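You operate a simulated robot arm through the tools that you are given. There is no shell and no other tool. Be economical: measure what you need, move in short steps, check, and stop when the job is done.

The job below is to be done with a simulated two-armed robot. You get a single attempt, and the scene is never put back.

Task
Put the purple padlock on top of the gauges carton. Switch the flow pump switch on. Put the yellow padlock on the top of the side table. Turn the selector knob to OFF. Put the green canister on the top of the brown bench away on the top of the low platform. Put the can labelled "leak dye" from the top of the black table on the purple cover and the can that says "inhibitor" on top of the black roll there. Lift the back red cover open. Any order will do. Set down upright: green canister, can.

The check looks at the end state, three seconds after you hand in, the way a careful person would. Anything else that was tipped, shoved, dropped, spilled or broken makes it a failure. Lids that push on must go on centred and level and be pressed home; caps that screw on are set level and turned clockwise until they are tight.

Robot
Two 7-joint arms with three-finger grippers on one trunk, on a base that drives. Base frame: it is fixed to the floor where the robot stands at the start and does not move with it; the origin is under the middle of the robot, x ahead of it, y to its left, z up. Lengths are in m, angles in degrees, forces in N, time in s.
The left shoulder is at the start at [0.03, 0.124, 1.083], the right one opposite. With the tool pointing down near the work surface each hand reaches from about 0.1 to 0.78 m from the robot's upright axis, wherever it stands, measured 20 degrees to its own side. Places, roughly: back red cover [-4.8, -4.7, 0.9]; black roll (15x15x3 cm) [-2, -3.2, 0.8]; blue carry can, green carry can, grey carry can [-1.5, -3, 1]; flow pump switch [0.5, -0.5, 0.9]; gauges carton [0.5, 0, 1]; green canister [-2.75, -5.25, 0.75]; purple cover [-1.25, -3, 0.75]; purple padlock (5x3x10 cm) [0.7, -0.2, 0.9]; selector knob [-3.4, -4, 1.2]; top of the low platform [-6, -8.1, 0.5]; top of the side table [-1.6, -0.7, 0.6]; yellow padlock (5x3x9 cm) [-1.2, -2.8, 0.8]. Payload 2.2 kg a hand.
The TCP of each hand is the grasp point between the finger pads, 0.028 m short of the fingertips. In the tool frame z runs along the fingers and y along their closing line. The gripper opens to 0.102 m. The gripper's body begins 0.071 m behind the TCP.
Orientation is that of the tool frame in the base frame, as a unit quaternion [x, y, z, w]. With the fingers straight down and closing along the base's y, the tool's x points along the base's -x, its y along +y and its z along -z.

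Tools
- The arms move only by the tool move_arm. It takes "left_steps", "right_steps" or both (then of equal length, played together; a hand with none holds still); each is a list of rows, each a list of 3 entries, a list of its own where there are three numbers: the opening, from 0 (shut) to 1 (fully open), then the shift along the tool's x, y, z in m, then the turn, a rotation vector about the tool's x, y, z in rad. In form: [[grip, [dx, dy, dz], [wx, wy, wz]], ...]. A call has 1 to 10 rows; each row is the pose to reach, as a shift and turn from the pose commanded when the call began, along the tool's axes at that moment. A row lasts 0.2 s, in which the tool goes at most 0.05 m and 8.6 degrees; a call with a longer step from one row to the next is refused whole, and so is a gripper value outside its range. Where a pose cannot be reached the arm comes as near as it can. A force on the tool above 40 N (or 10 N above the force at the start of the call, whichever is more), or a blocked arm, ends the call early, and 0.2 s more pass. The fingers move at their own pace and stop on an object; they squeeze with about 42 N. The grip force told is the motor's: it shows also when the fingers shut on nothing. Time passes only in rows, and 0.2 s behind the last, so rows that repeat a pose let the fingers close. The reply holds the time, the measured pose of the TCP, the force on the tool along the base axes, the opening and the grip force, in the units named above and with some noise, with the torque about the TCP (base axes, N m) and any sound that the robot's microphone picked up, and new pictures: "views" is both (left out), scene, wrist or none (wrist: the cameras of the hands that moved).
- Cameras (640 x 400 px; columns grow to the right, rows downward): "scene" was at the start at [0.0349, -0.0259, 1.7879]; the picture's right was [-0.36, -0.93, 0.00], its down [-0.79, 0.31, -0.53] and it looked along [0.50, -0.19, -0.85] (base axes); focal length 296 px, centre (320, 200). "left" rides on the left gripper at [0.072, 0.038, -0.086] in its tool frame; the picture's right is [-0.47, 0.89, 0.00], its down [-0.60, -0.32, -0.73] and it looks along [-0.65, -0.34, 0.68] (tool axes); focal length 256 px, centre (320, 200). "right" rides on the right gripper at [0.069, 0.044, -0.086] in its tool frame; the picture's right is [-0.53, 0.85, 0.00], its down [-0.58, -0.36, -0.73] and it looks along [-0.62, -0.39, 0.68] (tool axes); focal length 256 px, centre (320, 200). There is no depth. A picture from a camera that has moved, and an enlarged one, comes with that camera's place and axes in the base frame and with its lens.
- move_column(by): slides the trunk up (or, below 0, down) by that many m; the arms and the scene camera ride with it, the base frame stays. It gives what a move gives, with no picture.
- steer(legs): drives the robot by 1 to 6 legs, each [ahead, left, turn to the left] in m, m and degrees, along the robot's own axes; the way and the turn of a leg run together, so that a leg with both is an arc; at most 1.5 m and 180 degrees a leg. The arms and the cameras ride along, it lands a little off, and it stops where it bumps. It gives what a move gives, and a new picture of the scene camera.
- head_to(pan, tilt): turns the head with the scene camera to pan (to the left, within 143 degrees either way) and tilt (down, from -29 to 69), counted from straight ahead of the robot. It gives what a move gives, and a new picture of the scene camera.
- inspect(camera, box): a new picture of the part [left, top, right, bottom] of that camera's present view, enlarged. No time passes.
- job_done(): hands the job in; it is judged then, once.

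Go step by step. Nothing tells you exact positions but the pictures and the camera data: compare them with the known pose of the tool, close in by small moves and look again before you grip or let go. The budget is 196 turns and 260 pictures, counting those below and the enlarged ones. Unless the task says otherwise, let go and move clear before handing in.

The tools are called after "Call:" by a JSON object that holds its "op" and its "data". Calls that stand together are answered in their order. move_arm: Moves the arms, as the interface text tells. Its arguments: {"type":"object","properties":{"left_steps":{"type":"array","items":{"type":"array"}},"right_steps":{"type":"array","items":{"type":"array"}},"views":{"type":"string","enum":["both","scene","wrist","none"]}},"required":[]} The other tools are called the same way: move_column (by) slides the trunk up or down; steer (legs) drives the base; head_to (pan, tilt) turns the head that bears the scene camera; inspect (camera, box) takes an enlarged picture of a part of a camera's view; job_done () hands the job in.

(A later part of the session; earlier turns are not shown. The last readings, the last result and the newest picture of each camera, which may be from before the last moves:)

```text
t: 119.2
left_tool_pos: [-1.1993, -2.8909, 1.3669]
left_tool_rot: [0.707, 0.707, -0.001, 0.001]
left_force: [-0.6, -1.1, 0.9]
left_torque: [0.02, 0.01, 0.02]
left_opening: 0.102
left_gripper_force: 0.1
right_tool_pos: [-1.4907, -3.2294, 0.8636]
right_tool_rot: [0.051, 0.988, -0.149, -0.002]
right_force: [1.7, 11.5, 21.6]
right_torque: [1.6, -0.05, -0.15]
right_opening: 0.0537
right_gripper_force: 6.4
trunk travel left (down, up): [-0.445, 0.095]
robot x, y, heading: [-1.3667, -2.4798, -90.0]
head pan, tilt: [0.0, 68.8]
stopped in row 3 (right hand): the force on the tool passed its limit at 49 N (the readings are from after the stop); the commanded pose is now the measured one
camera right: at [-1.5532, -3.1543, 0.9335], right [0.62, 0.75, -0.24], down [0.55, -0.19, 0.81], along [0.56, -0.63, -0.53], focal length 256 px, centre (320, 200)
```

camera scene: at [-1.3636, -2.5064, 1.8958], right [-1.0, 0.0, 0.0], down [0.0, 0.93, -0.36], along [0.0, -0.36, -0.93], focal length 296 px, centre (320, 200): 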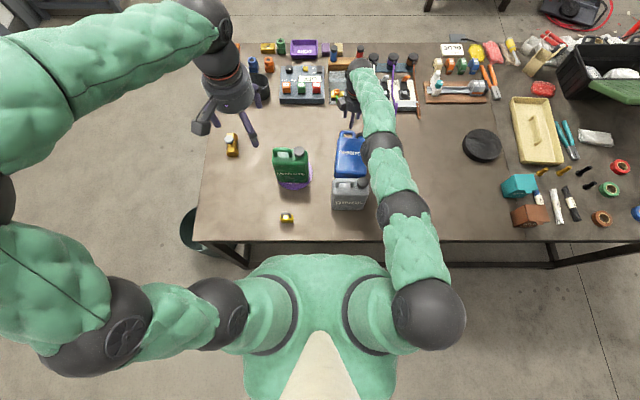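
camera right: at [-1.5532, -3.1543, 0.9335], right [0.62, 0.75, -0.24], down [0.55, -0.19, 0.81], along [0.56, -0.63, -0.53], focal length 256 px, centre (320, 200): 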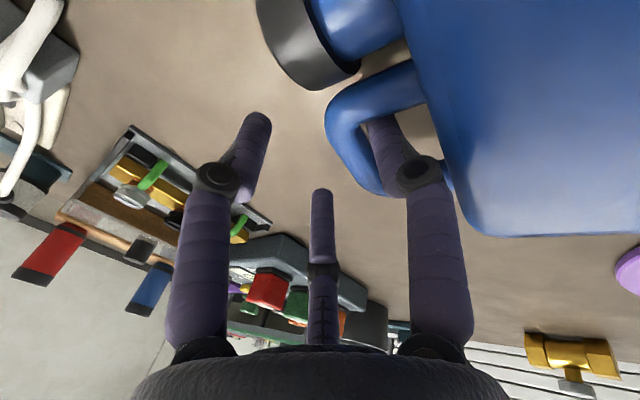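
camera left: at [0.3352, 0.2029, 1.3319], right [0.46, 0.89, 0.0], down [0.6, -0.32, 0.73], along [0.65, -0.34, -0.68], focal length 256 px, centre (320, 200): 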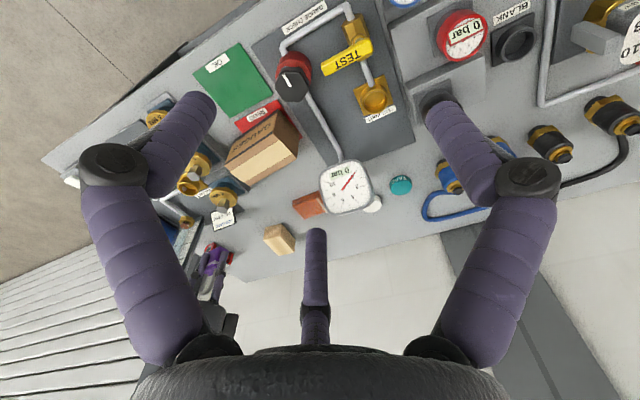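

The thumb knuckle touches the can's shoulder because of the pitch. With the thumb in the hole I pull the can 2 cm nearer, then come out and lower the trunk so the hand can stand vertical.

Call:
{"op": "move_arm", "data": {"right_steps": [[0.45, [0.002, -0.003, -0.012], [0, 0, 0]], [0.45, [0.002, 0.005, -0.014], [0, 0, 0]], [0.45, [0.002, 0.015, -0.017], [0, 0, 0]], [0.45, [0.002, 0.025, -0.02], [0, 0, 0]], [0.45, [0.002, 0.033, -0.022], [0, 0, 0]]], "views": "scene"}}

Call:
{"op": "inspect", "data": {"camera": "scene", "box": [300, 90, 420, 220]}}

```text
t: 120.4
left_tool_pos: [-1.1988, -2.8912, 1.3668]
left_tool_rot: [0.708, 0.707, -0.001, 0.0]
left_force: [0.3, 0.8, 0.0]
left_torque: [0.02, 0.02, 0.01]
left_opening: 0.1021
left_gripper_force: 0.0
right_tool_pos: [-1.4879, -3.192, 0.8732]
right_tool_rot: [0.05, 0.988, -0.147, -0.002]
right_force: [-1.3, -6.8, 3.5]
right_torque: [0.33, 0.02, 0.07]
right_opening: 0.0402
right_gripper_force: 0.0
trunk travel left (down, up): [-0.445, 0.095]
robot x, y, heading: [-1.3625, -2.4819, -90.3]
head pan, tilt: [0.0, 68.8]
camera scene: at [-1.3633, -2.5067, 1.8959], right [-1.0, 0.0, 0.0], down [0.0, 0.93, -0.36], along [0.0, -0.36, -0.93], focal length 296 px, centre (320, 200)
```

scene: 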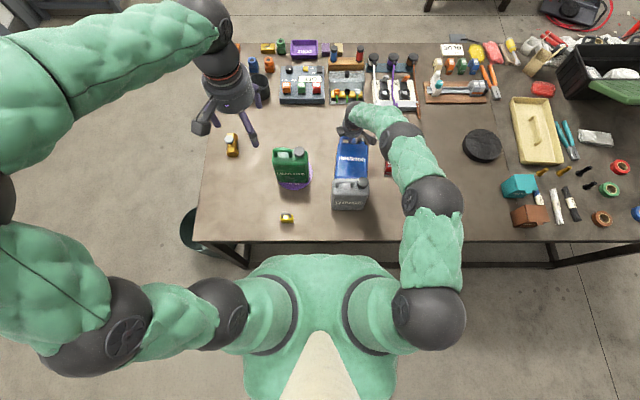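

```text
3.08 times, centred on (360, 155) of scene
camera zoom: at [-1.3633, -2.5067, 1.8959], right [-1.0, 0.0, 0.0], down [0.0, 0.93, -0.36], along [0.0, -0.36, -0.93], focal length 912 px, centre (197, 338)
```

zoom: 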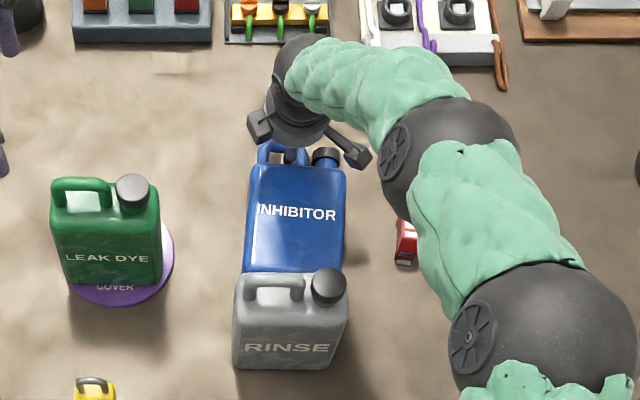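

Call:
{"op": "move_arm", "data": {"right_steps": [[0.45, [0.002, -0.016, -0.03], [0, 0, 0]], [0.45, [0.002, -0.024, -0.07], [0, 0, 0]], [0.45, [0.002, -0.034, -0.112], [-0.1, 0, 0]], [0.45, [0.002, -0.046, -0.155], [-0.2, 0, 0]], [0.45, [0.002, -0.05, -0.165], [-0.29, 0, 0]]], "views": "none"}}

Call:
{"op": "move_column", "data": {"by": -0.1}}

Call:
{"op": "inspect", "data": {"camera": "right", "box": [220, 20, 420, 200]}}

Call:
{"op": "inspect", "data": {"camera": "scene", "box": [270, 60, 450, 240]}}

```text
t: 121.6
left_tool_pos: [-1.1998, -2.8918, 1.3655]
left_tool_rot: [0.708, 0.706, 0.0, -0.001]
left_force: [-0.2, -0.6, -0.2]
left_torque: [0.04, -0.03, -0.04]
left_opening: 0.1019
left_gripper_force: 0.0
right_tool_pos: [-1.4925, -3.1906, 1.0447]
right_tool_rot: [0.051, 0.999, 0.0, 0.005]
right_force: [-1.1, -0.4, -0.7]
right_torque: [0.01, -0.01, -0.03]
right_opening: 0.046
right_gripper_force: 0.1
trunk travel left (down, up): [-0.445, 0.095]
robot x, y, heading: [-1.3657, -2.4781, -90.0]
head pan, tilt: [0.0, 68.8]
```

```text
t: 123.0
left_tool_pos: [-1.2001, -2.8921, 1.2674]
left_tool_rot: [0.707, 0.707, 0.0, 0.001]
left_force: [0.2, -0.2, -0.6]
left_torque: [-0.01, 0.03, -0.02]
left_opening: 0.102
left_gripper_force: 0.1
right_tool_pos: [-1.4926, -3.1917, 0.9453]
right_tool_rot: [0.05, 0.999, -0.004, 0.005]
right_force: [0.2, 0.3, -0.3]
right_torque: [-0.02, 0.02, -0.03]
right_opening: 0.0461
right_gripper_force: 0.1
trunk travel left (down, up): [-0.345, 0.195]
robot x, y, heading: [-1.3614, -2.4806, -90.2]
head pan, tilt: [0.0, 68.8]
```

```text
2.22 times, centred on (320, 110) of right
camera zoom: at [-1.5576, -3.1393, 1.0315], right [0.62, 0.79, 0.0], down [0.53, -0.42, 0.74], along [0.58, -0.46, -0.67], focal length 569 px, centre (320, 400)
```

zoom: 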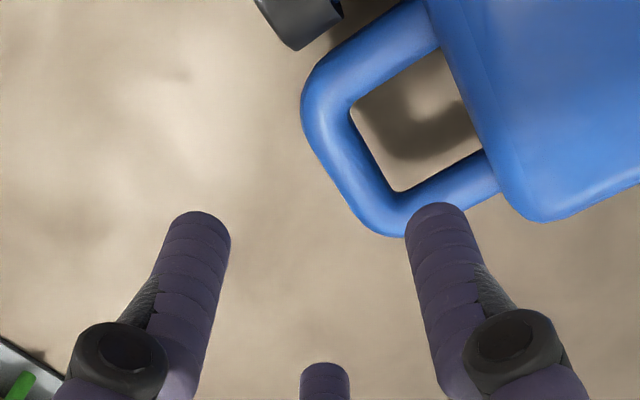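

```text
2.22 times, centred on (360, 150) of scene
camera zoom: at [-1.3634, -2.5067, 1.796], right [-1.0, 0.0, 0.0], down [0.0, 0.93, -0.36], along [0.0, -0.36, -0.93], focal length 659 px, centre (231, 311)
```

zoom: 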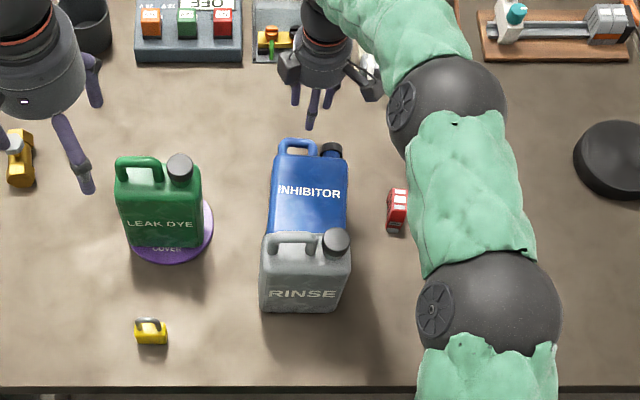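

Call:
{"op": "move_arm", "data": {"right_steps": [[0.45, [-0.0105, -0.0015, 0.02], [0, 0, 0]], [0.45, [-0.0105, -0.0015, 0.06], [0, 0, 0]]], "views": "wrist"}}

Call:
{"op": "inspect", "data": {"camera": "right", "box": [220, 20, 420, 200]}}

```text
t: 123.5
left_tool_pos: [-1.2011, -2.892, 1.2675]
left_tool_rot: [0.708, 0.707, 0.0, 0.0]
left_force: [0.3, -0.3, -0.6]
left_torque: [0.0, -0.01, 0.01]
left_opening: 0.1019
left_gripper_force: 0.0
right_tool_pos: [-1.4825, -3.195, 0.8857]
right_tool_rot: [0.051, 0.999, -0.003, 0.005]
right_force: [-0.8, -0.6, 0.4]
right_torque: [0.06, -0.05, 0.01]
right_opening: 0.0459
right_gripper_force: 0.0
trunk travel left (down, up): [-0.345, 0.195]
robot x, y, heading: [-1.3647, -2.4821, -90.2]
head pan, tilt: [0.0, 68.8]
camera right: at [-1.5478, -3.1427, 0.9713], right [0.62, 0.79, 0.0], down [0.53, -0.42, 0.74], along [0.58, -0.46, -0.67], focal length 256 px, centre (320, 200)
```

right: 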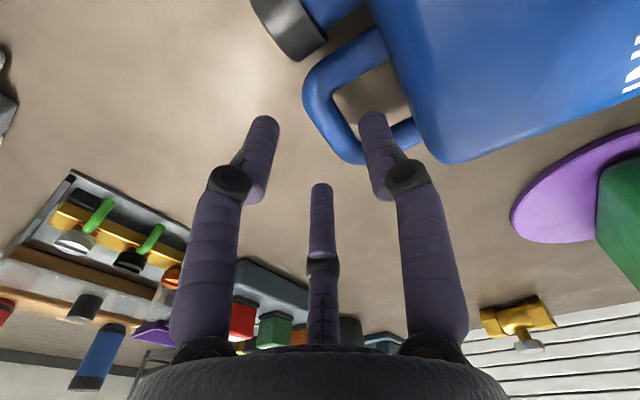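

```text
2.22 times, centred on (320, 110) of right
camera zoom: at [-1.5478, -3.1427, 0.9713], right [0.62, 0.79, 0.0], down [0.53, -0.42, 0.74], along [0.58, -0.46, -0.67], focal length 569 px, centre (320, 400)
```

zoom: 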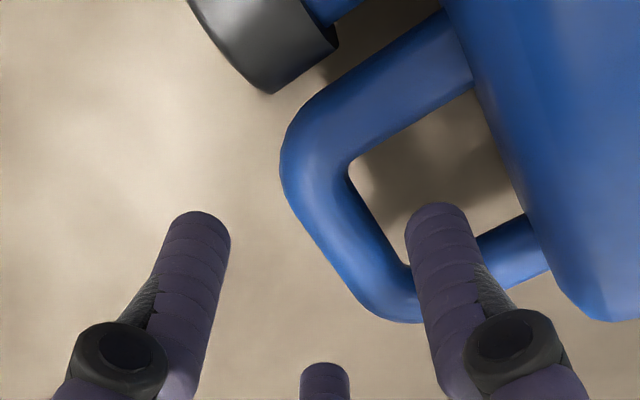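

Call:
{"op": "move_arm", "data": {"right_steps": [[0.45, [0.0, 0, 0.025], [0, 0, 0]], [0.45, [0.0, 0, 0.045], [0, 0, 0]], [0, [0.0, 0, 0.045], [0, 0, 0]], [0, [0.0, 0, 0.045], [0, 0, 0]], [0, [0.0, 0, 0.045], [0, 0, 0]]], "views": "wrist"}}

```text
t: 124.8
left_tool_pos: [-1.2001, -2.8916, 1.2656]
left_tool_rot: [0.707, 0.708, -0.001, 0.001]
left_force: [0.1, -0.1, -0.4]
left_torque: [0.0, 0.0, -0.03]
left_opening: 0.1019
left_gripper_force: 0.0
right_tool_pos: [-1.4798, -3.1948, 0.8392]
right_tool_rot: [0.051, 0.999, -0.002, 0.005]
right_force: [1.2, 1.9, 1.1]
right_torque: [-0.04, 0.23, -0.49]
right_opening: 0.0239
right_gripper_force: 42.4
trunk travel left (down, up): [-0.345, 0.195]
robot x, y, heading: [-1.3632, -2.4818, -90.1]
head pan, tilt: [0.0, 68.8]
camera right: at [-1.5459, -3.1419, 0.9252], right [0.62, 0.79, 0.0], down [0.53, -0.42, 0.74], along [0.58, -0.45, -0.67], focal length 256 px, centre (320, 200)
```

right: 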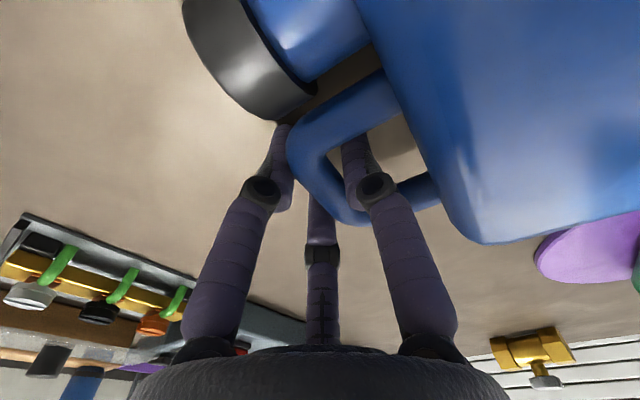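

Blue's handle is gripped. I lift and tip it upright, pitching the wrist as with grey.

Call:
{"op": "move_arm", "data": {"right_steps": [[0, [0, 0, -0.04], [0.1, 0, 0]], [0, [0, 0, -0.08], [0.24, 0, 0]], [0, [0, 0, -0.12], [0.38, 0, 0]], [0, [0, 0.003, -0.16], [0.52, 0, 0]], [0, [0, 0.006, -0.2], [0.66, 0, 0]], [0, [0, 0.01, -0.24], [0.8, 0, 0]], [0, [0, 0.01, -0.26], [0.8, 0, 0]]], "views": "scene"}}

Call:
{"op": "inspect", "data": {"camera": "left", "box": [100, 40, 400, 280]}}

Call:
{"op": "inspect", "data": {"camera": "scene", "box": [270, 60, 450, 240]}}

```text
t: 126.3
left_tool_pos: [-1.1995, -2.8938, 1.2667]
left_tool_rot: [0.708, 0.706, 0.0, 0.0]
left_force: [0.1, 0.0, -0.4]
left_torque: [-0.01, 0.01, 0.04]
left_opening: 0.1023
left_gripper_force: 0.2
right_tool_pos: [-1.4838, -3.1829, 1.0972]
right_tool_rot: [0.049, 0.92, -0.389, -0.014]
right_force: [-0.5, 0.1, -11.8]
right_torque: [0.01, -0.18, -0.01]
right_opening: 0.0244
right_gripper_force: 41.6
trunk travel left (down, up): [-0.345, 0.195]
robot x, y, heading: [-1.3623, -2.4828, -90.3]
head pan, tilt: [0.0, 68.8]
camera scene: at [-1.3636, -2.5093, 1.7958], right [-1.0, 0.0, 0.0], down [0.0, 0.93, -0.36], along [0.0, -0.36, -0.93], focal length 296 px, centre (320, 200)
```

scene: 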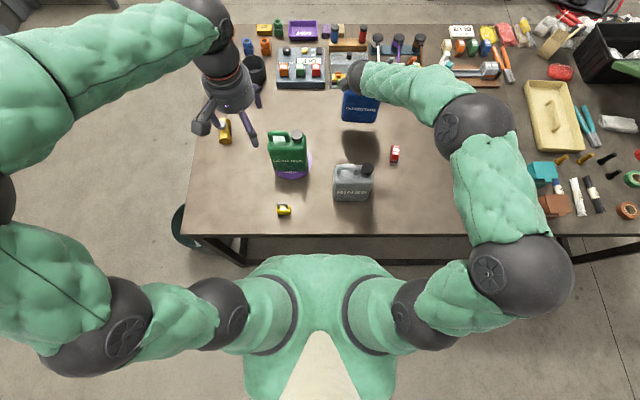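

```text
1.67 times, centred on (250, 160) of left
camera zoom: at [-1.1618, -2.822, 1.3509], right [0.88, -0.47, 0.0], down [-0.32, -0.6, 0.73], along [-0.34, -0.65, -0.68], focal length 427 px, centre (437, 267)
```

zoom: 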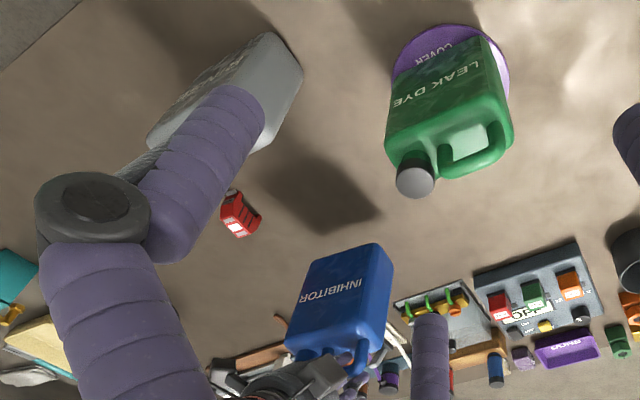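

```text
2.22 times, centred on (360, 150) of scene
camera zoom: at [-1.3636, -2.5093, 1.7958], right [-1.0, 0.0, 0.0], down [0.0, 0.93, -0.36], along [0.0, -0.36, -0.93], focal length 659 px, centre (231, 311)
```

zoom: 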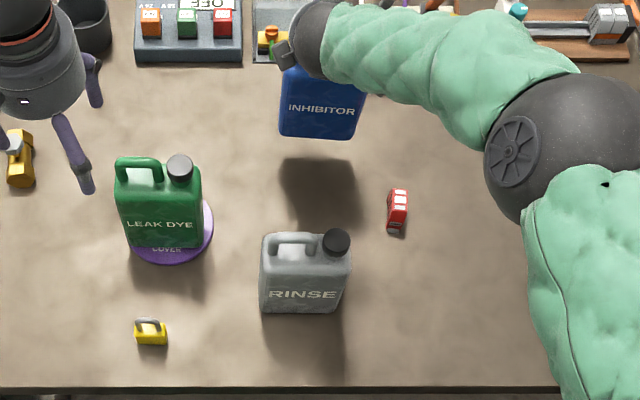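

Blue hangs upright. I raise the trunk a little and strafe right to the black roll.

Call:
{"op": "move_column", "data": {"by": 0.06}}

Call:
{"op": "steer", "data": {"legs": [[0, -0.54, 0.2]]}}

Call:
{"op": "inspect", "data": {"camera": "scene", "box": [270, 60, 450, 240]}}

Call:
{"op": "inspect", "data": {"camera": "left", "box": [100, 40, 400, 280]}}

```text
t: 127.3
left_tool_pos: [-1.1995, -2.8931, 1.3261]
left_tool_rot: [0.708, 0.706, 0.0, 0.0]
left_force: [0.4, -0.1, 0.4]
left_torque: [-0.02, 0.04, 0.03]
left_opening: 0.102
left_gripper_force: 0.0
right_tool_pos: [-1.4829, -3.183, 1.1574]
right_tool_rot: [0.048, 0.92, -0.39, -0.015]
right_force: [0.1, -0.8, -11.6]
right_torque: [-0.03, -0.26, 0.02]
right_opening: 0.0244
right_gripper_force: 42.1
trunk travel left (down, up): [-0.405, 0.135]
robot x, y, heading: [-1.3652, -2.4801, -90.2]
head pan, tilt: [0.0, 68.8]
```

```text
t: 130.4
left_tool_pos: [-1.7355, -2.8909, 1.3261]
left_tool_rot: [0.707, 0.707, 0.0, 0.001]
left_force: [-0.4, -0.7, -0.2]
left_torque: [0.01, 0.01, -0.02]
left_opening: 0.102
left_gripper_force: 0.1
right_tool_pos: [-2.0188, -3.1815, 1.159]
right_tool_rot: [0.049, 0.919, -0.39, -0.016]
right_force: [0.6, -0.8, -10.6]
right_torque: [0.01, -0.22, 0.02]
right_opening: 0.0244
right_gripper_force: 42.0
trunk travel left (down, up): [-0.405, 0.135]
robot x, y, heading: [-1.9021, -2.472, -90.3]
head pan, tilt: [0.0, 68.8]
camera scene: at [-1.8983, -2.507, 1.8558], right [-1.0, 0.0, 0.0], down [0.0, 0.93, -0.36], along [0.0, -0.36, -0.93], focal length 296 px, centre (320, 200)
```

scene: 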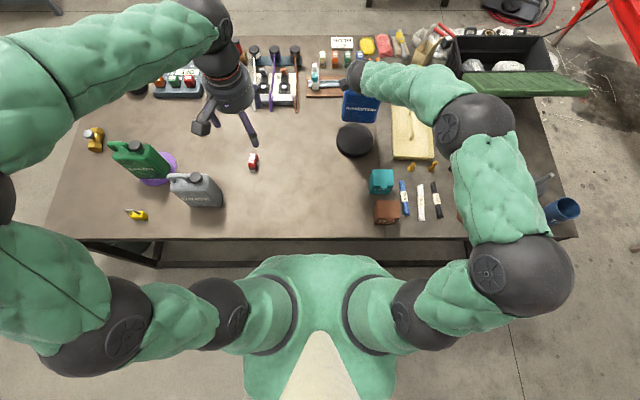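

```text
2.22 times, centred on (360, 150) of scene
camera zoom: at [-1.8983, -2.507, 1.8558], right [-1.0, 0.0, 0.0], down [0.0, 0.93, -0.36], along [0.0, -0.36, -0.93], focal length 659 px, centre (231, 311)
```

zoom: 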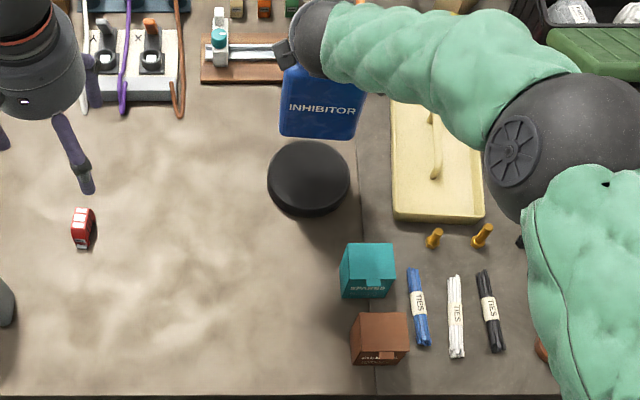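

```text
1.67 times, centred on (250, 160) of left
camera zoom: at [-1.6967, -2.8202, 1.4112], right [0.88, -0.47, 0.0], down [-0.32, -0.6, 0.73], along [-0.34, -0.65, -0.68], focal length 427 px, centre (437, 267)
```

zoom: 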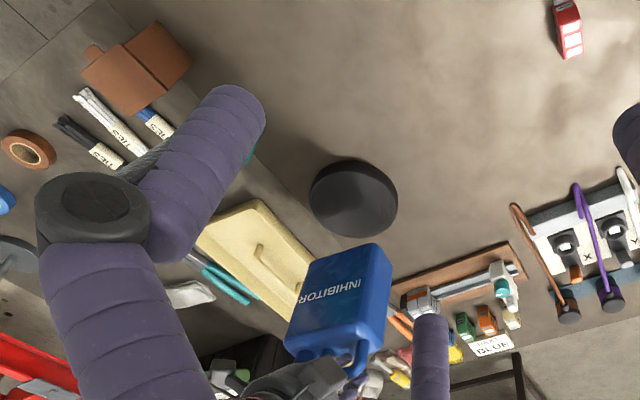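

Call:
{"op": "move_arm", "data": {"right_steps": [[0, [0.0006, 0.021, 0.0145], [0, 0, 0]], [0, [0.0012, 0.042, 0.029], [0, 0, 0]], [0, [0.0018, 0.063, 0.0435], [0, 0, 0]], [0, [0.0023, 0.0834, 0.0577], [0, 0, 0]]], "views": "scene"}}

Call:
{"op": "inspect", "data": {"camera": "scene", "box": [300, 80, 420, 180]}}

Call:
{"op": "inspect", "data": {"camera": "left", "box": [200, 100, 360, 260]}}

```text
t: 131.4
left_tool_pos: [-1.7342, -2.8918, 1.3253]
left_tool_rot: [0.708, 0.706, 0.0, -0.001]
left_force: [0.5, -0.4, 0.2]
left_torque: [0.0, -0.03, 0.01]
left_opening: 0.102
left_gripper_force: 0.0
right_tool_pos: [-2.0175, -3.1634, 1.0591]
right_tool_rot: [0.049, 0.919, -0.39, -0.013]
right_force: [-0.5, -0.4, -10.3]
right_torque: [-0.04, -0.22, -0.02]
right_opening: 0.0243
right_gripper_force: 41.9
trunk travel left (down, up): [-0.405, 0.135]
robot x, y, heading: [-1.8991, -2.4772, -90.3]
head pan, tilt: [0.0, 68.8]
camera scene: at [-1.8981, -2.5075, 1.8558], right [-1.0, 0.0, 0.0], down [0.0, 0.93, -0.36], along [0.0, -0.36, -0.93], focal length 296 px, centre (320, 200)
```

scene: 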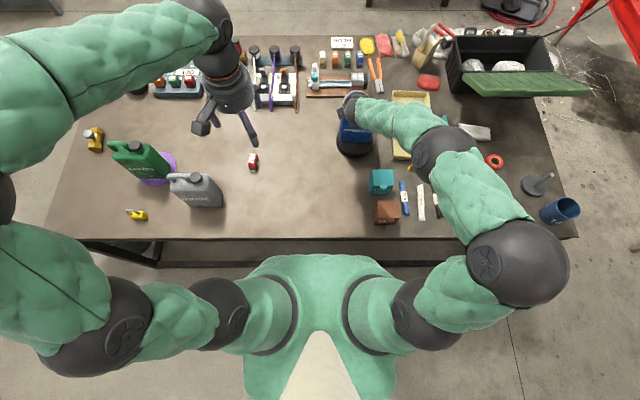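

```text
4.00 times, centred on (360, 130) of scene
camera zoom: at [-1.8981, -2.5075, 1.8558], right [-1.0, 0.0, 0.0], down [0.0, 0.93, -0.36], along [0.0, -0.36, -0.93], focal length 1186 px, centre (160, 480)
```

zoom: 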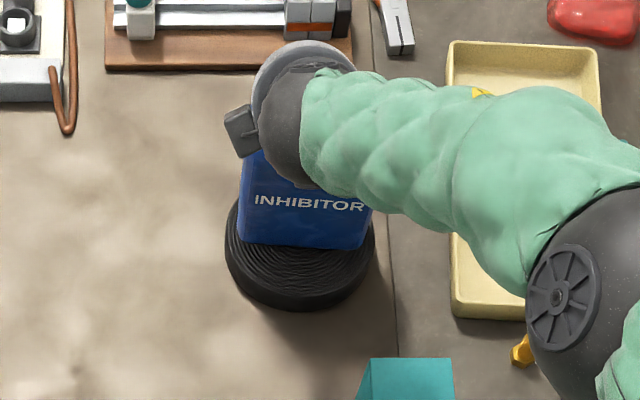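

```text
2.50 times, centred on (280, 180) of left
camera zoom: at [-1.6966, -2.8206, 1.4111], right [0.88, -0.47, 0.0], down [-0.32, -0.6, 0.73], along [-0.34, -0.65, -0.68], focal length 640 px, centre (420, 250)
```

zoom: 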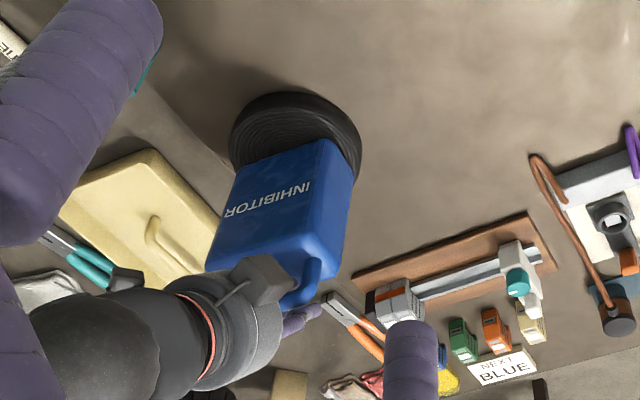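

Call:
{"op": "move_arm", "data": {"right_steps": [[0, [0, 0.0127, 0.0041], [0, 0, 0]], [0, [0, 0.017, 0.0082], [0, 0, 0]], [0, [0, 0.0185, 0.0096], [0, 0, 0]]], "views": "none"}}

```text
t: 132.2
left_tool_pos: [-1.7325, -2.8895, 1.327]
left_tool_rot: [0.708, 0.706, -0.002, 0.0]
left_force: [0.7, -0.3, 1.0]
left_torque: [0.05, -0.03, -0.02]
left_opening: 0.1018
left_gripper_force: 0.1
right_tool_pos: [-2.0145, -3.1639, 1.0499]
right_tool_rot: [0.048, 0.916, -0.398, -0.014]
right_force: [7.8, -7.4, 28.2]
right_torque: [-0.18, -0.38, 0.34]
right_opening: 0.0241
right_gripper_force: 41.3
trunk travel left (down, up): [-0.405, 0.135]
robot x, y, heading: [-1.8977, -2.477, -90.2]
head pan, tilt: [0.0, 68.8]
```

Call:
{"op": "move_arm", "data": {"right_steps": [[0, [0, -0.0035, -0.0035], [0, 0, 0]], [0, [0, -0.0035, -0.0035], [0, 0, 0]]], "views": "none"}}

Call:
{"op": "inspect", "data": {"camera": "scene", "box": [300, 80, 420, 180]}}

Call:
{"op": "inspect", "data": {"camera": "left", "box": [200, 100, 360, 260]}}

```text
t: 132.8
left_tool_pos: [-1.7324, -2.8892, 1.327]
left_tool_rot: [0.708, 0.707, -0.002, 0.001]
left_force: [-0.6, -0.3, 0.2]
left_torque: [0.0, -0.01, -0.03]
left_opening: 0.102
left_gripper_force: 0.0
right_tool_pos: [-2.0161, -3.1599, 1.0492]
right_tool_rot: [0.049, 0.917, -0.395, -0.015]
right_force: [11.0, -5.9, 29.2]
right_torque: [-0.08, -0.41, 0.23]
right_opening: 0.024
right_gripper_force: 42.0
trunk travel left (down, up): [-0.405, 0.135]
robot x, y, heading: [-1.8983, -2.4772, -90.3]
head pan, tilt: [0.0, 68.8]
```

```text
4.00 times, centred on (360, 130) of scene
camera zoom: at [-1.8953, -2.5032, 1.856], right [-1.0, 0.0, 0.0], down [0.0, 0.93, -0.36], along [0.0, -0.36, -0.93], focal length 1186 px, centre (160, 480)
```

zoom: 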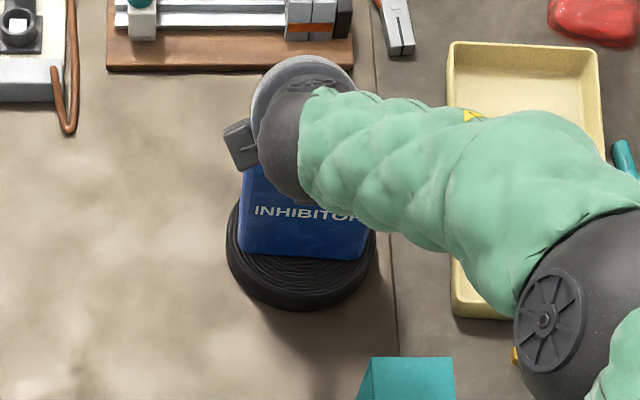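

```text
2.50 times, centred on (280, 180) of left
camera zoom: at [-1.6944, -2.8173, 1.4118], right [0.88, -0.47, 0.0], down [-0.32, -0.6, 0.73], along [-0.34, -0.65, -0.68], focal length 640 px, centre (420, 250)
```

zoom: 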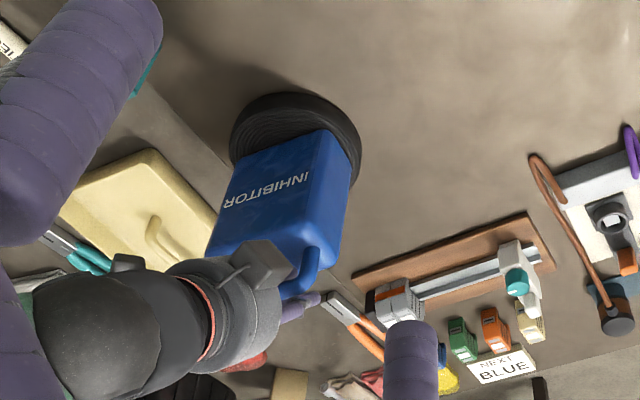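

Call:
{"op": "move_arm", "data": {"right_steps": [[0, [0, -0.0036, -0.0035], [0, 0, 0]], [0, [0, -0.0072, -0.007], [0, 0, 0]], [0, [0, -0.0072, -0.007], [0, 0, 0]]], "views": "none"}}

```text
t: 133.7
left_tool_pos: [-1.7338, -2.8914, 1.327]
left_tool_rot: [0.708, 0.706, -0.001, 0.001]
left_force: [-0.5, -0.5, 1.5]
left_torque: [0.01, -0.02, 0.03]
left_opening: 0.102
left_gripper_force: 0.1
right_tool_pos: [-2.0155, -3.1561, 1.0494]
right_tool_rot: [0.049, 0.92, -0.388, -0.016]
right_force: [5.5, -1.3, -1.6]
right_torque: [0.15, -0.68, -0.09]
right_opening: 0.024
right_gripper_force: 42.1
trunk travel left (down, up): [-0.405, 0.135]
robot x, y, heading: [-1.8968, -2.4789, -90.0]
head pan, tilt: [0.0, 68.8]
```

Resting softly now. I release and draw back along the tool axis.

Call:
{"op": "move_arm", "data": {"right_steps": [[0.3, [0, 0, 0], [0, 0, 0]], [0.45, [0, 0, 0], [0, 0, 0]], [0.45, [0, 0, 0], [0, 0, 0]], [0.45, [0, 0, -0.02], [0, 0, 0]], [0.45, [0, 0, -0.06], [0, 0, 0]], [0.45, [0, -0.005, -0.1], [0, 0, 0]], [0.45, [0, -0.02, -0.14], [0, 0, 0]], [0.45, [0, -0.05, -0.17], [0, 0, 0]]], "views": "scene"}}

Call:
{"op": "inspect", "data": {"camera": "scene", "box": [300, 80, 420, 180]}}

Call:
{"op": "inspect", "data": {"camera": "left", "box": [200, 100, 360, 260]}}

```text
t: 135.4
left_tool_pos: [-1.7349, -2.8912, 1.326]
left_tool_rot: [0.708, 0.706, 0.0, 0.0]
left_force: [-0.5, 1.0, -0.4]
left_torque: [0.0, 0.04, 0.01]
left_opening: 0.102
left_gripper_force: 0.0
right_tool_pos: [-2.0091, -3.0701, 1.2087]
right_tool_rot: [0.049, 0.919, -0.39, -0.015]
right_force: [-0.2, -0.1, 0.5]
right_torque: [-0.02, 0.01, 0.01]
right_opening: 0.0457
right_gripper_force: 0.0
trunk travel left (down, up): [-0.405, 0.135]
robot x, y, heading: [-1.8977, -2.4766, -90.1]
head pan, tilt: [0.0, 68.8]
camera scene: at [-1.8977, -2.5055, 1.8559], right [-1.0, 0.0, 0.0], down [0.0, 0.93, -0.36], along [0.0, -0.36, -0.93], focal length 296 px, centre (320, 200)
```

scene: 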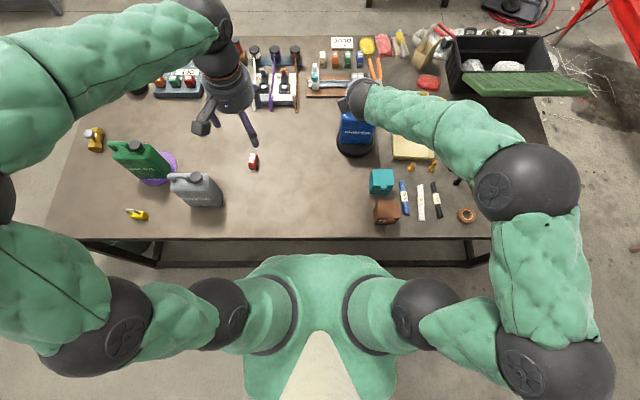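

```text
4.00 times, centred on (360, 130) of scene
camera zoom: at [-1.8977, -2.5055, 1.8559], right [-1.0, 0.0, 0.0], down [0.0, 0.93, -0.36], along [0.0, -0.36, -0.93], focal length 1186 px, centre (160, 480)
```

zoom: 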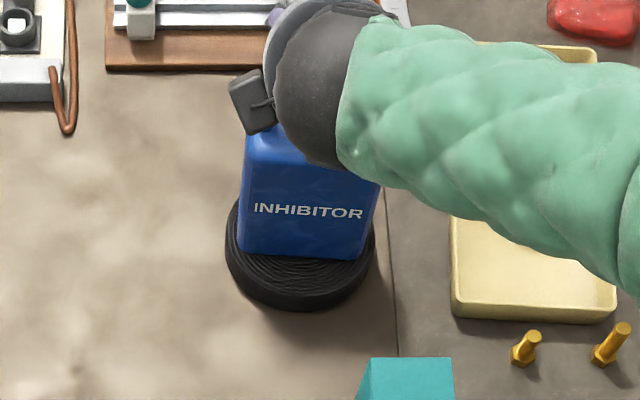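

```text
2.50 times, centred on (280, 180) of left
camera zoom: at [-1.6963, -2.8191, 1.4115], right [0.88, -0.47, 0.0], down [-0.32, -0.6, 0.73], along [-0.34, -0.65, -0.68], focal length 640 px, centre (420, 250)
```

zoom: 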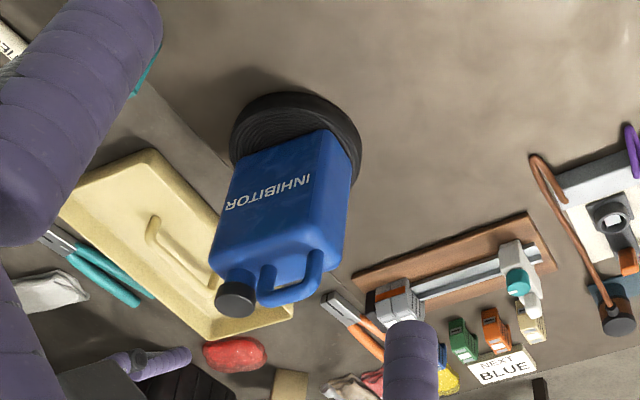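

Blue stands upright on the roll. Now the yellow padlock: I fold the right hand back, then drive back and left so the left hand can reach the padlock at about (-1.235, -2.84).

Call:
{"op": "move_arm", "data": {"right_steps": [[0.45, [0, 0.01, -0.035], [-0.1, 0, 0]], [0.45, [0, 0.025, -0.07], [-0.24, 0, 0]], [0.45, [0, 0.045, -0.1], [-0.38, 0, 0]], [0.45, [0, 0.065, -0.13], [-0.52, 0, 0]], [0.45, [0, 0.085, -0.155], [-0.66, 0, 0]], [0.45, [0, 0.102, -0.178], [-0.8, 0, 0]]], "views": "none"}}

Call:
{"op": "steer", "data": {"legs": [[-0.12, 0, 0], [0, 0.5, 0]]}}

Call:
{"op": "inspect", "data": {"camera": "left", "box": [0, 0, 640, 400]}}

```text
t: 136.8
left_tool_pos: [-1.7348, -2.8892, 1.3257]
left_tool_rot: [0.708, 0.707, 0.0, 0.001]
left_force: [0.5, 0.0, 0.1]
left_torque: [0.05, 0.01, -0.01]
left_opening: 0.102
left_gripper_force: 0.1
right_tool_pos: [-1.99, -2.8724, 1.2597]
right_tool_rot: [0.05, 0.999, -0.001, 0.006]
right_force: [-1.2, 0.3, 0.6]
right_torque: [0.04, 0.04, 0.02]
right_opening: 0.0461
right_gripper_force: 0.0
trunk travel left (down, up): [-0.405, 0.135]
robot x, y, heading: [-1.8982, -2.4746, -90.2]
head pan, tilt: [0.0, 68.8]
```

```text
t: 140.6
left_tool_pos: [-1.2379, -2.7756, 1.3279]
left_tool_rot: [0.709, 0.705, -0.001, 0.001]
left_force: [0.3, -0.8, -0.2]
left_torque: [-0.01, 0.02, -0.01]
left_opening: 0.102
left_gripper_force: 0.1
right_tool_pos: [-1.4935, -2.7574, 1.2576]
right_tool_rot: [0.052, 0.999, -0.002, 0.005]
right_force: [-0.3, 0.7, 0.6]
right_torque: [-0.01, -0.01, -0.05]
right_opening: 0.0457
right_gripper_force: 0.1
trunk travel left (down, up): [-0.405, 0.135]
robot x, y, heading: [-1.3981, -2.3606, -90.3]
head pan, tilt: [0.0, 68.8]
camera scene: at [-1.3994, -2.3897, 1.8559], right [-1.0, 0.01, 0.0], down [0.01, 0.93, -0.36], along [0.0, -0.36, -0.93], focal length 296 px, centre (320, 200)
```

scene: 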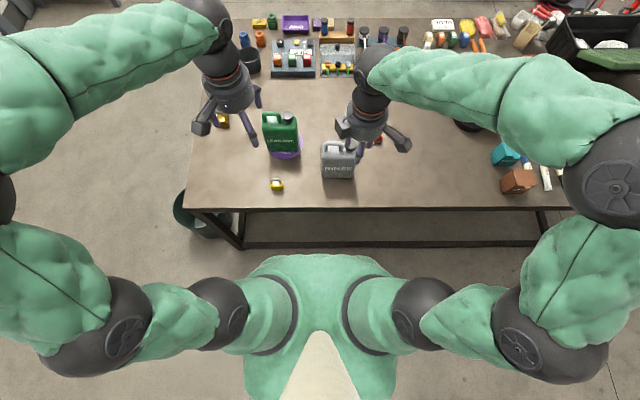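

```text
1.00 times, centred on (320, 200) of left (not enlarged: the box is as wide or as high as the picture)
camera zoom: at [-1.1991, -2.7039, 1.4114], right [0.88, -0.47, 0.0], down [-0.32, -0.6, 0.73], along [-0.34, -0.65, -0.68], focal length 256 px, centre (320, 200)
```

zoom: 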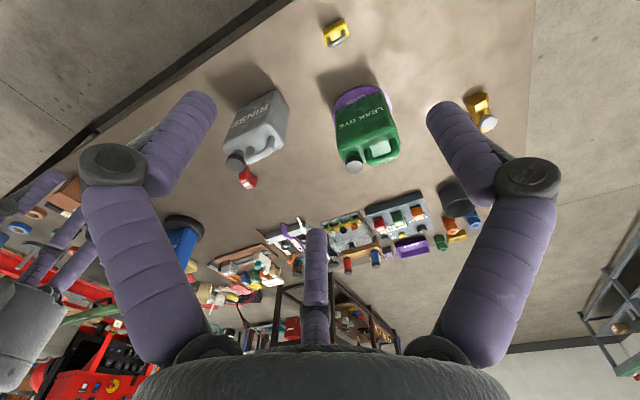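

Call:
{"op": "move_arm", "data": {"left_steps": [[1, [-0.01, 0, 0.045], [0, 0, 0]], [1, [-0.02, 0, 0.09], [0, 0, 0]], [1, [-0.03, 0, 0.135], [0, 0, 0]], [1, [-0.04, 0, 0.18], [0, 0, 0]], [1, [-0.05, 0, 0.225], [0, 0, 0]], [1, [-0.06, 0, 0.27], [0, 0, 0]]], "views": "wrist"}}

Call:
{"op": "inspect", "data": {"camera": "left", "box": [230, 20, 430, 200]}}

Call:
{"op": "inspect", "data": {"camera": "scene", "box": [200, 100, 340, 220]}}

```text
t: 142.0
left_tool_pos: [-1.2375, -2.8356, 1.0547]
left_tool_rot: [0.709, 0.705, 0.0, 0.0]
left_force: [-0.1, -0.6, -0.3]
left_torque: [0.04, -0.01, -0.01]
left_opening: 0.1019
left_gripper_force: 0.0
right_tool_pos: [-1.4928, -2.7578, 1.2584]
right_tool_rot: [0.052, 0.999, -0.001, 0.005]
right_force: [0.4, 0.1, 0.8]
right_torque: [0.05, 0.0, -0.03]
right_opening: 0.0458
right_gripper_force: 0.0
trunk travel left (down, up): [-0.405, 0.135]
robot x, y, heading: [-1.3963, -2.3665, -90.6]
head pan, tilt: [0.0, 68.8]
camera left: at [-1.2004, -2.765, 1.1401], right [0.88, -0.47, 0.0], down [-0.32, -0.6, 0.73], along [-0.34, -0.65, -0.68], focal length 256 px, centre (320, 200)
```

left: 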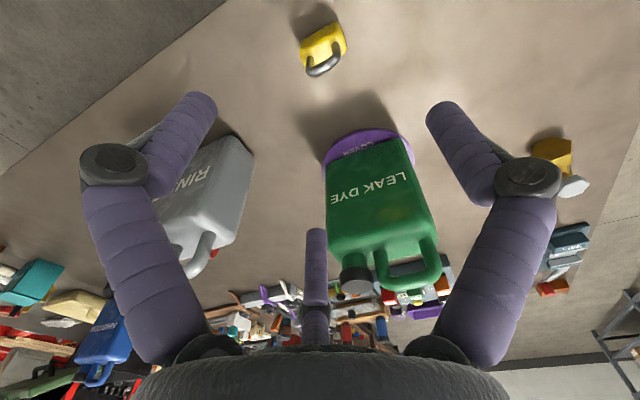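

```text
2.22 times, centred on (330, 110) of left
camera zoom: at [-1.2004, -2.765, 1.1401], right [0.88, -0.47, 0.0], down [-0.32, -0.6, 0.73], along [-0.34, -0.65, -0.68], focal length 569 px, centre (298, 400)
```

zoom: 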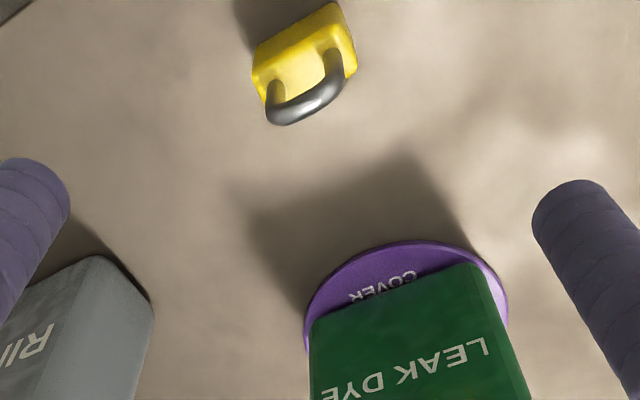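

```text
3.33 times, centred on (270, 160) of scene
camera zoom: at [-1.3997, -2.3917, 1.8558], right [-1.0, 0.01, 0.0], down [0.01, 0.93, -0.36], along [0.0, -0.36, -0.93], focal length 988 px, centre (487, 333)
```

zoom: 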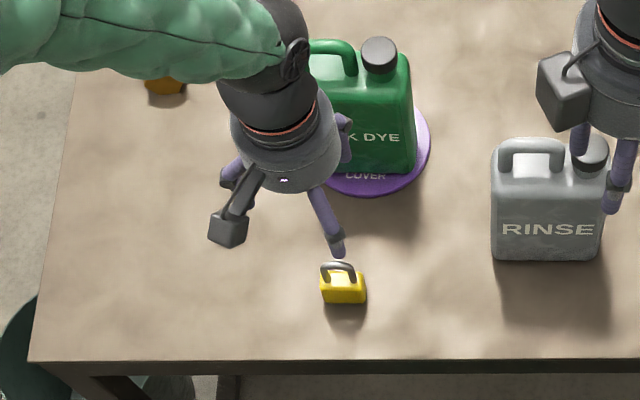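

Call:
{"op": "move_arm", "data": {"left_steps": [[1, [-0.0104, 0.0065, 0.04], [0, 0, 0]], [1, [-0.0104, 0.0065, 0.08], [0, 0, 0]], [1, [-0.0104, 0.0065, 0.12], [0, 0, 0]]], "views": "wrist"}}

Call:
{"op": "inspect", "data": {"camera": "left", "box": [230, 40, 410, 220]}}

```text
t: 142.8
left_tool_pos: [-1.2329, -2.8457, 0.935]
left_tool_rot: [0.708, 0.706, 0.001, -0.001]
left_force: [0.0, -1.1, 0.8]
left_torque: [0.0, 0.03, -0.01]
left_opening: 0.1021
left_gripper_force: 0.1
right_tool_pos: [-1.4931, -2.7576, 1.2582]
right_tool_rot: [0.053, 0.999, -0.002, 0.005]
right_force: [-0.8, -0.3, 0.4]
right_torque: [0.03, 0.03, -0.01]
right_opening: 0.0457
right_gripper_force: 0.0
trunk travel left (down, up): [-0.405, 0.135]
robot x, y, heading: [-1.4027, -2.3609, -90.3]
head pan, tilt: [0.0, 68.8]
camera left: at [-1.1939, -2.7752, 1.02], right [0.88, -0.47, 0.0], down [-0.32, -0.6, 0.73], along [-0.34, -0.65, -0.68], focal length 256 px, centre (320, 200)
```

left: 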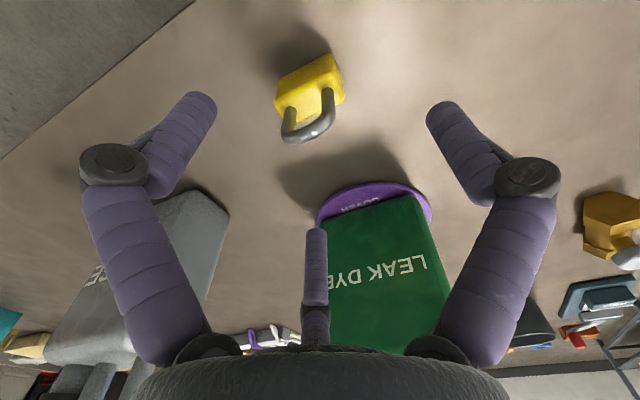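

```text
2.22 times, centred on (320, 130) of left
camera zoom: at [-1.1939, -2.7752, 1.02], right [0.88, -0.47, 0.0], down [-0.32, -0.6, 0.73], along [-0.34, -0.65, -0.68], focal length 569 px, centre (320, 356)
```

zoom: 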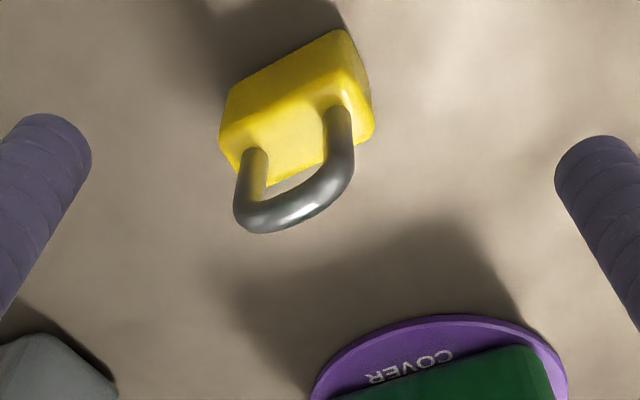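

Call:
{"op": "move_arm", "data": {"left_steps": [[1, [0.002, 0.003, 0.04], [0, 0, 0]], [1, [0.002, 0.003, 0.075], [0, 0, 0]], [1, [0.002, 0.003, 0.096], [0, 0, 0]], [0, [0.002, 0.003, 0.096], [0, 0, 0]], [0, [0.002, 0.003, 0.096], [0, 0, 0]], [0, [0.002, 0.003, 0.096], [0, 0, 0]], [0, [0.002, 0.003, 0.096], [0, 0, 0]]], "views": "wrist"}}

```text
t: 144.4
left_tool_pos: [-1.2287, -2.8439, 0.8395]
left_tool_rot: [0.709, 0.706, 0.0, 0.001]
left_force: [-0.3, 0.1, -0.8]
left_torque: [-0.02, 0.01, -0.02]
left_opening: 0.028
left_gripper_force: 42.3
right_tool_pos: [-1.493, -2.7562, 1.2599]
right_tool_rot: [0.053, 0.999, -0.003, 0.005]
right_force: [-0.6, 1.0, -0.4]
right_torque: [-0.03, -0.02, 0.01]
right_opening: 0.0459
right_gripper_force: 0.0
trunk travel left (down, up): [-0.405, 0.135]
robot x, y, heading: [-1.3985, -2.3618, -90.3]
head pan, tilt: [0.0, 68.8]
camera left: at [-1.191, -2.7733, 0.9252], right [0.88, -0.47, 0.0], down [-0.32, -0.6, 0.73], along [-0.34, -0.65, -0.68], focal length 256 px, centre (320, 200)
```

left: 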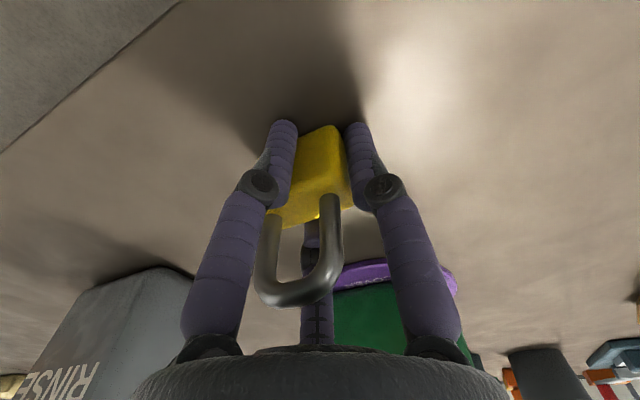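

Yellow padlock is gripped. I lift it, draw it in, and drive around by x ≈ -0.45 to the north side of the side table, keeping the heading.

Call:
{"op": "move_arm", "data": {"left_steps": [[0, [0, 0, -0.045], [0, 0, 0]], [0, [0, 0, -0.09], [0, 0, 0]], [0, [0, 0, -0.135], [0, 0, 0]], [0, [0, 0, -0.18], [0, 0, 0]], [0, [0.02, 0, -0.22], [0, 0, 0]], [0, [0.05, 0, -0.25], [0, 0, 0]], [0, [0.08, 0, -0.28], [0, 0, 0]]], "views": "none"}}

Call:
{"op": "steer", "data": {"legs": [[-0.2, 0, 0], [0, 0.95, 0], [-1.3, 0, 0], [-1.2, 0, 0]]}}

Call:
{"op": "head_to", "data": {"pan": -60, "tilt": 30}}

```text
t: 146.0
left_tool_pos: [-1.2283, -2.7633, 1.1213]
left_tool_rot: [0.709, 0.705, -0.001, 0.001]
left_force: [1.5, -0.1, -1.8]
left_torque: [0.01, -0.01, -0.03]
left_opening: 0.0283
left_gripper_force: 42.5
right_tool_pos: [-1.4946, -2.7551, 1.2591]
right_tool_rot: [0.053, 0.999, -0.002, 0.005]
right_force: [0.0, 1.0, 0.3]
right_torque: [-0.04, 0.0, 0.02]
right_opening: 0.0459
right_gripper_force: 0.1
trunk travel left (down, up): [-0.405, 0.135]
robot x, y, heading: [-1.4007, -2.3598, -90.2]
head pan, tilt: [0.0, 68.8]
```

```text
t: 164.0
left_tool_pos: [-0.2936, -0.0554, 1.1204]
left_tool_rot: [0.705, 0.709, 0.0, 0.001]
left_force: [0.5, -0.9, -1.5]
left_torque: [-0.01, -0.03, -0.02]
left_opening: 0.0285
left_gripper_force: 41.5
right_tool_pos: [-0.556, -0.0508, 1.2595]
right_tool_rot: [0.046, 0.999, -0.003, 0.005]
right_force: [-0.7, 0.5, -0.2]
right_torque: [-0.02, -0.01, 0.02]
right_opening: 0.0458
right_gripper_force: 0.0
trunk travel left (down, up): [-0.405, 0.135]
robot x, y, heading: [-0.469, 0.3444, -89.7]
head pan, tilt: [0.0, 68.8]
camera scene: at [-0.4683, 0.3171, 1.8559], right [-1.0, -0.01, 0.0], down [-0.01, 0.93, -0.36], along [0.0, -0.36, -0.93], focal length 296 px, centre (320, 200)
```

scene: 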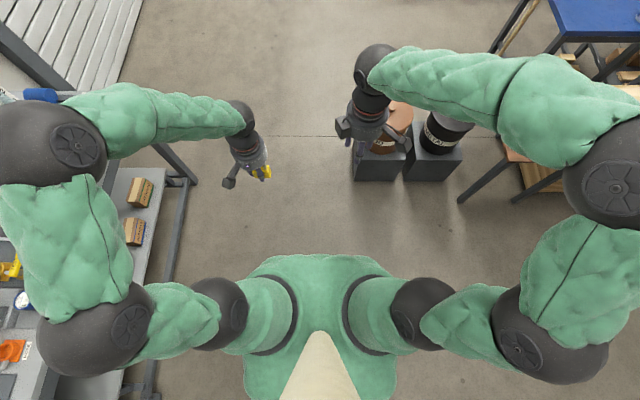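

```text
t: 165.3
left_tool_pos: [-0.2936, -0.0558, 1.1216]
left_tool_rot: [0.705, 0.71, -0.001, 0.001]
left_force: [-0.4, -0.4, -1.6]
left_torque: [-0.01, 0.01, -0.03]
left_opening: 0.0281
left_gripper_force: 42.0
right_tool_pos: [-0.5577, -0.0519, 1.2579]
right_tool_rot: [0.047, 0.999, -0.001, 0.005]
right_force: [1.1, 0.1, -0.2]
right_torque: [0.0, -0.02, -0.03]
right_opening: 0.046
right_gripper_force: 0.0
trunk travel left (down, up): [-0.405, 0.135]
robot x, y, heading: [-0.4708, 0.3404, -89.5]
head pan, tilt: [-60.0, 30.0]
camera scene: at [-0.5466, 0.3268, 1.9073], right [-0.51, 0.86, 0.0], down [0.43, 0.25, -0.87], along [-0.75, -0.44, -0.5], focal length 296 px, centre (320, 200)
```

scene: 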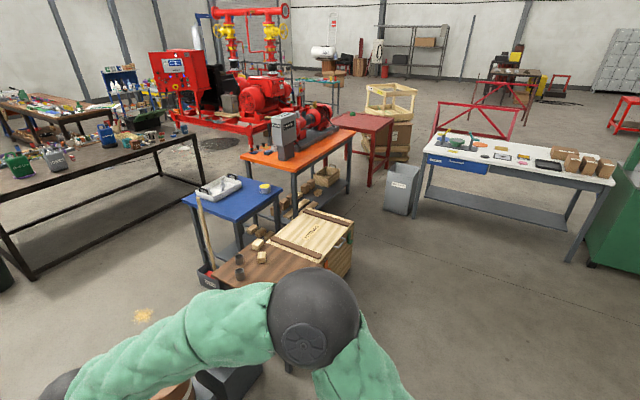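

North of the side table is clear. I strafe right to x ≈ -1.55 and look down.

Call:
{"op": "steer", "data": {"legs": [[0, -1.08, 0]]}}

Call:
{"op": "head_to", "data": {"pan": 0, "tilt": 60}}

```text
t: 170.8
left_tool_pos: [-1.368, -0.0631, 1.1203]
left_tool_rot: [0.704, 0.71, -0.001, 0.001]
left_force: [-1.0, -0.2, -2.3]
left_torque: [-0.04, 0.0, -0.03]
left_opening: 0.0284
left_gripper_force: 42.0
right_tool_pos: [-1.6331, -0.0589, 1.2585]
right_tool_rot: [0.045, 0.999, -0.002, 0.006]
right_force: [0.2, -0.2, 0.4]
right_torque: [-0.03, -0.05, 0.0]
right_opening: 0.046
right_gripper_force: 0.1
trunk travel left (down, up): [-0.405, 0.135]
robot x, y, heading: [-1.5453, 0.3361, -89.6]
head pan, tilt: [-60.0, 30.0]
camera scene: at [-1.6218, 0.3188, 1.9073], right [-0.51, 0.86, 0.0], down [0.43, 0.25, -0.87], along [-0.75, -0.44, -0.5], focal length 296 px, centre (320, 200)
```

scene: 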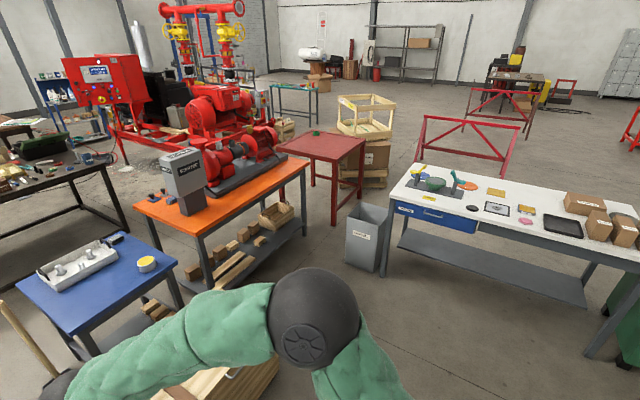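

```text
t: 172.1
left_tool_pos: [-1.3665, -0.063, 1.1202]
left_tool_rot: [0.704, 0.71, -0.001, 0.001]
left_force: [-0.3, 0.8, -1.8]
left_torque: [-0.02, -0.02, 0.01]
left_opening: 0.0282
left_gripper_force: 42.3
right_tool_pos: [-1.6324, -0.06, 1.2583]
right_tool_rot: [0.045, 0.999, -0.002, 0.005]
right_force: [-0.5, 0.1, 0.6]
right_torque: [-0.02, 0.01, -0.02]
right_opening: 0.0458
right_gripper_force: 0.0
trunk travel left (down, up): [-0.405, 0.135]
robot x, y, heading: [-1.5467, 0.3358, -89.7]
head pan, tilt: [0.0, 60.0]
camera scene: at [-1.5429, 0.298, 1.8653], right [-1.0, -0.01, 0.0], down [-0.01, 0.87, -0.5], along [0.0, -0.5, -0.87], focal length 296 px, centre (320, 200)
```

scene: 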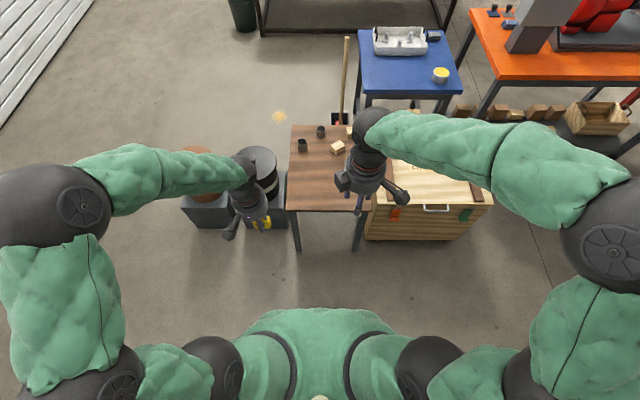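

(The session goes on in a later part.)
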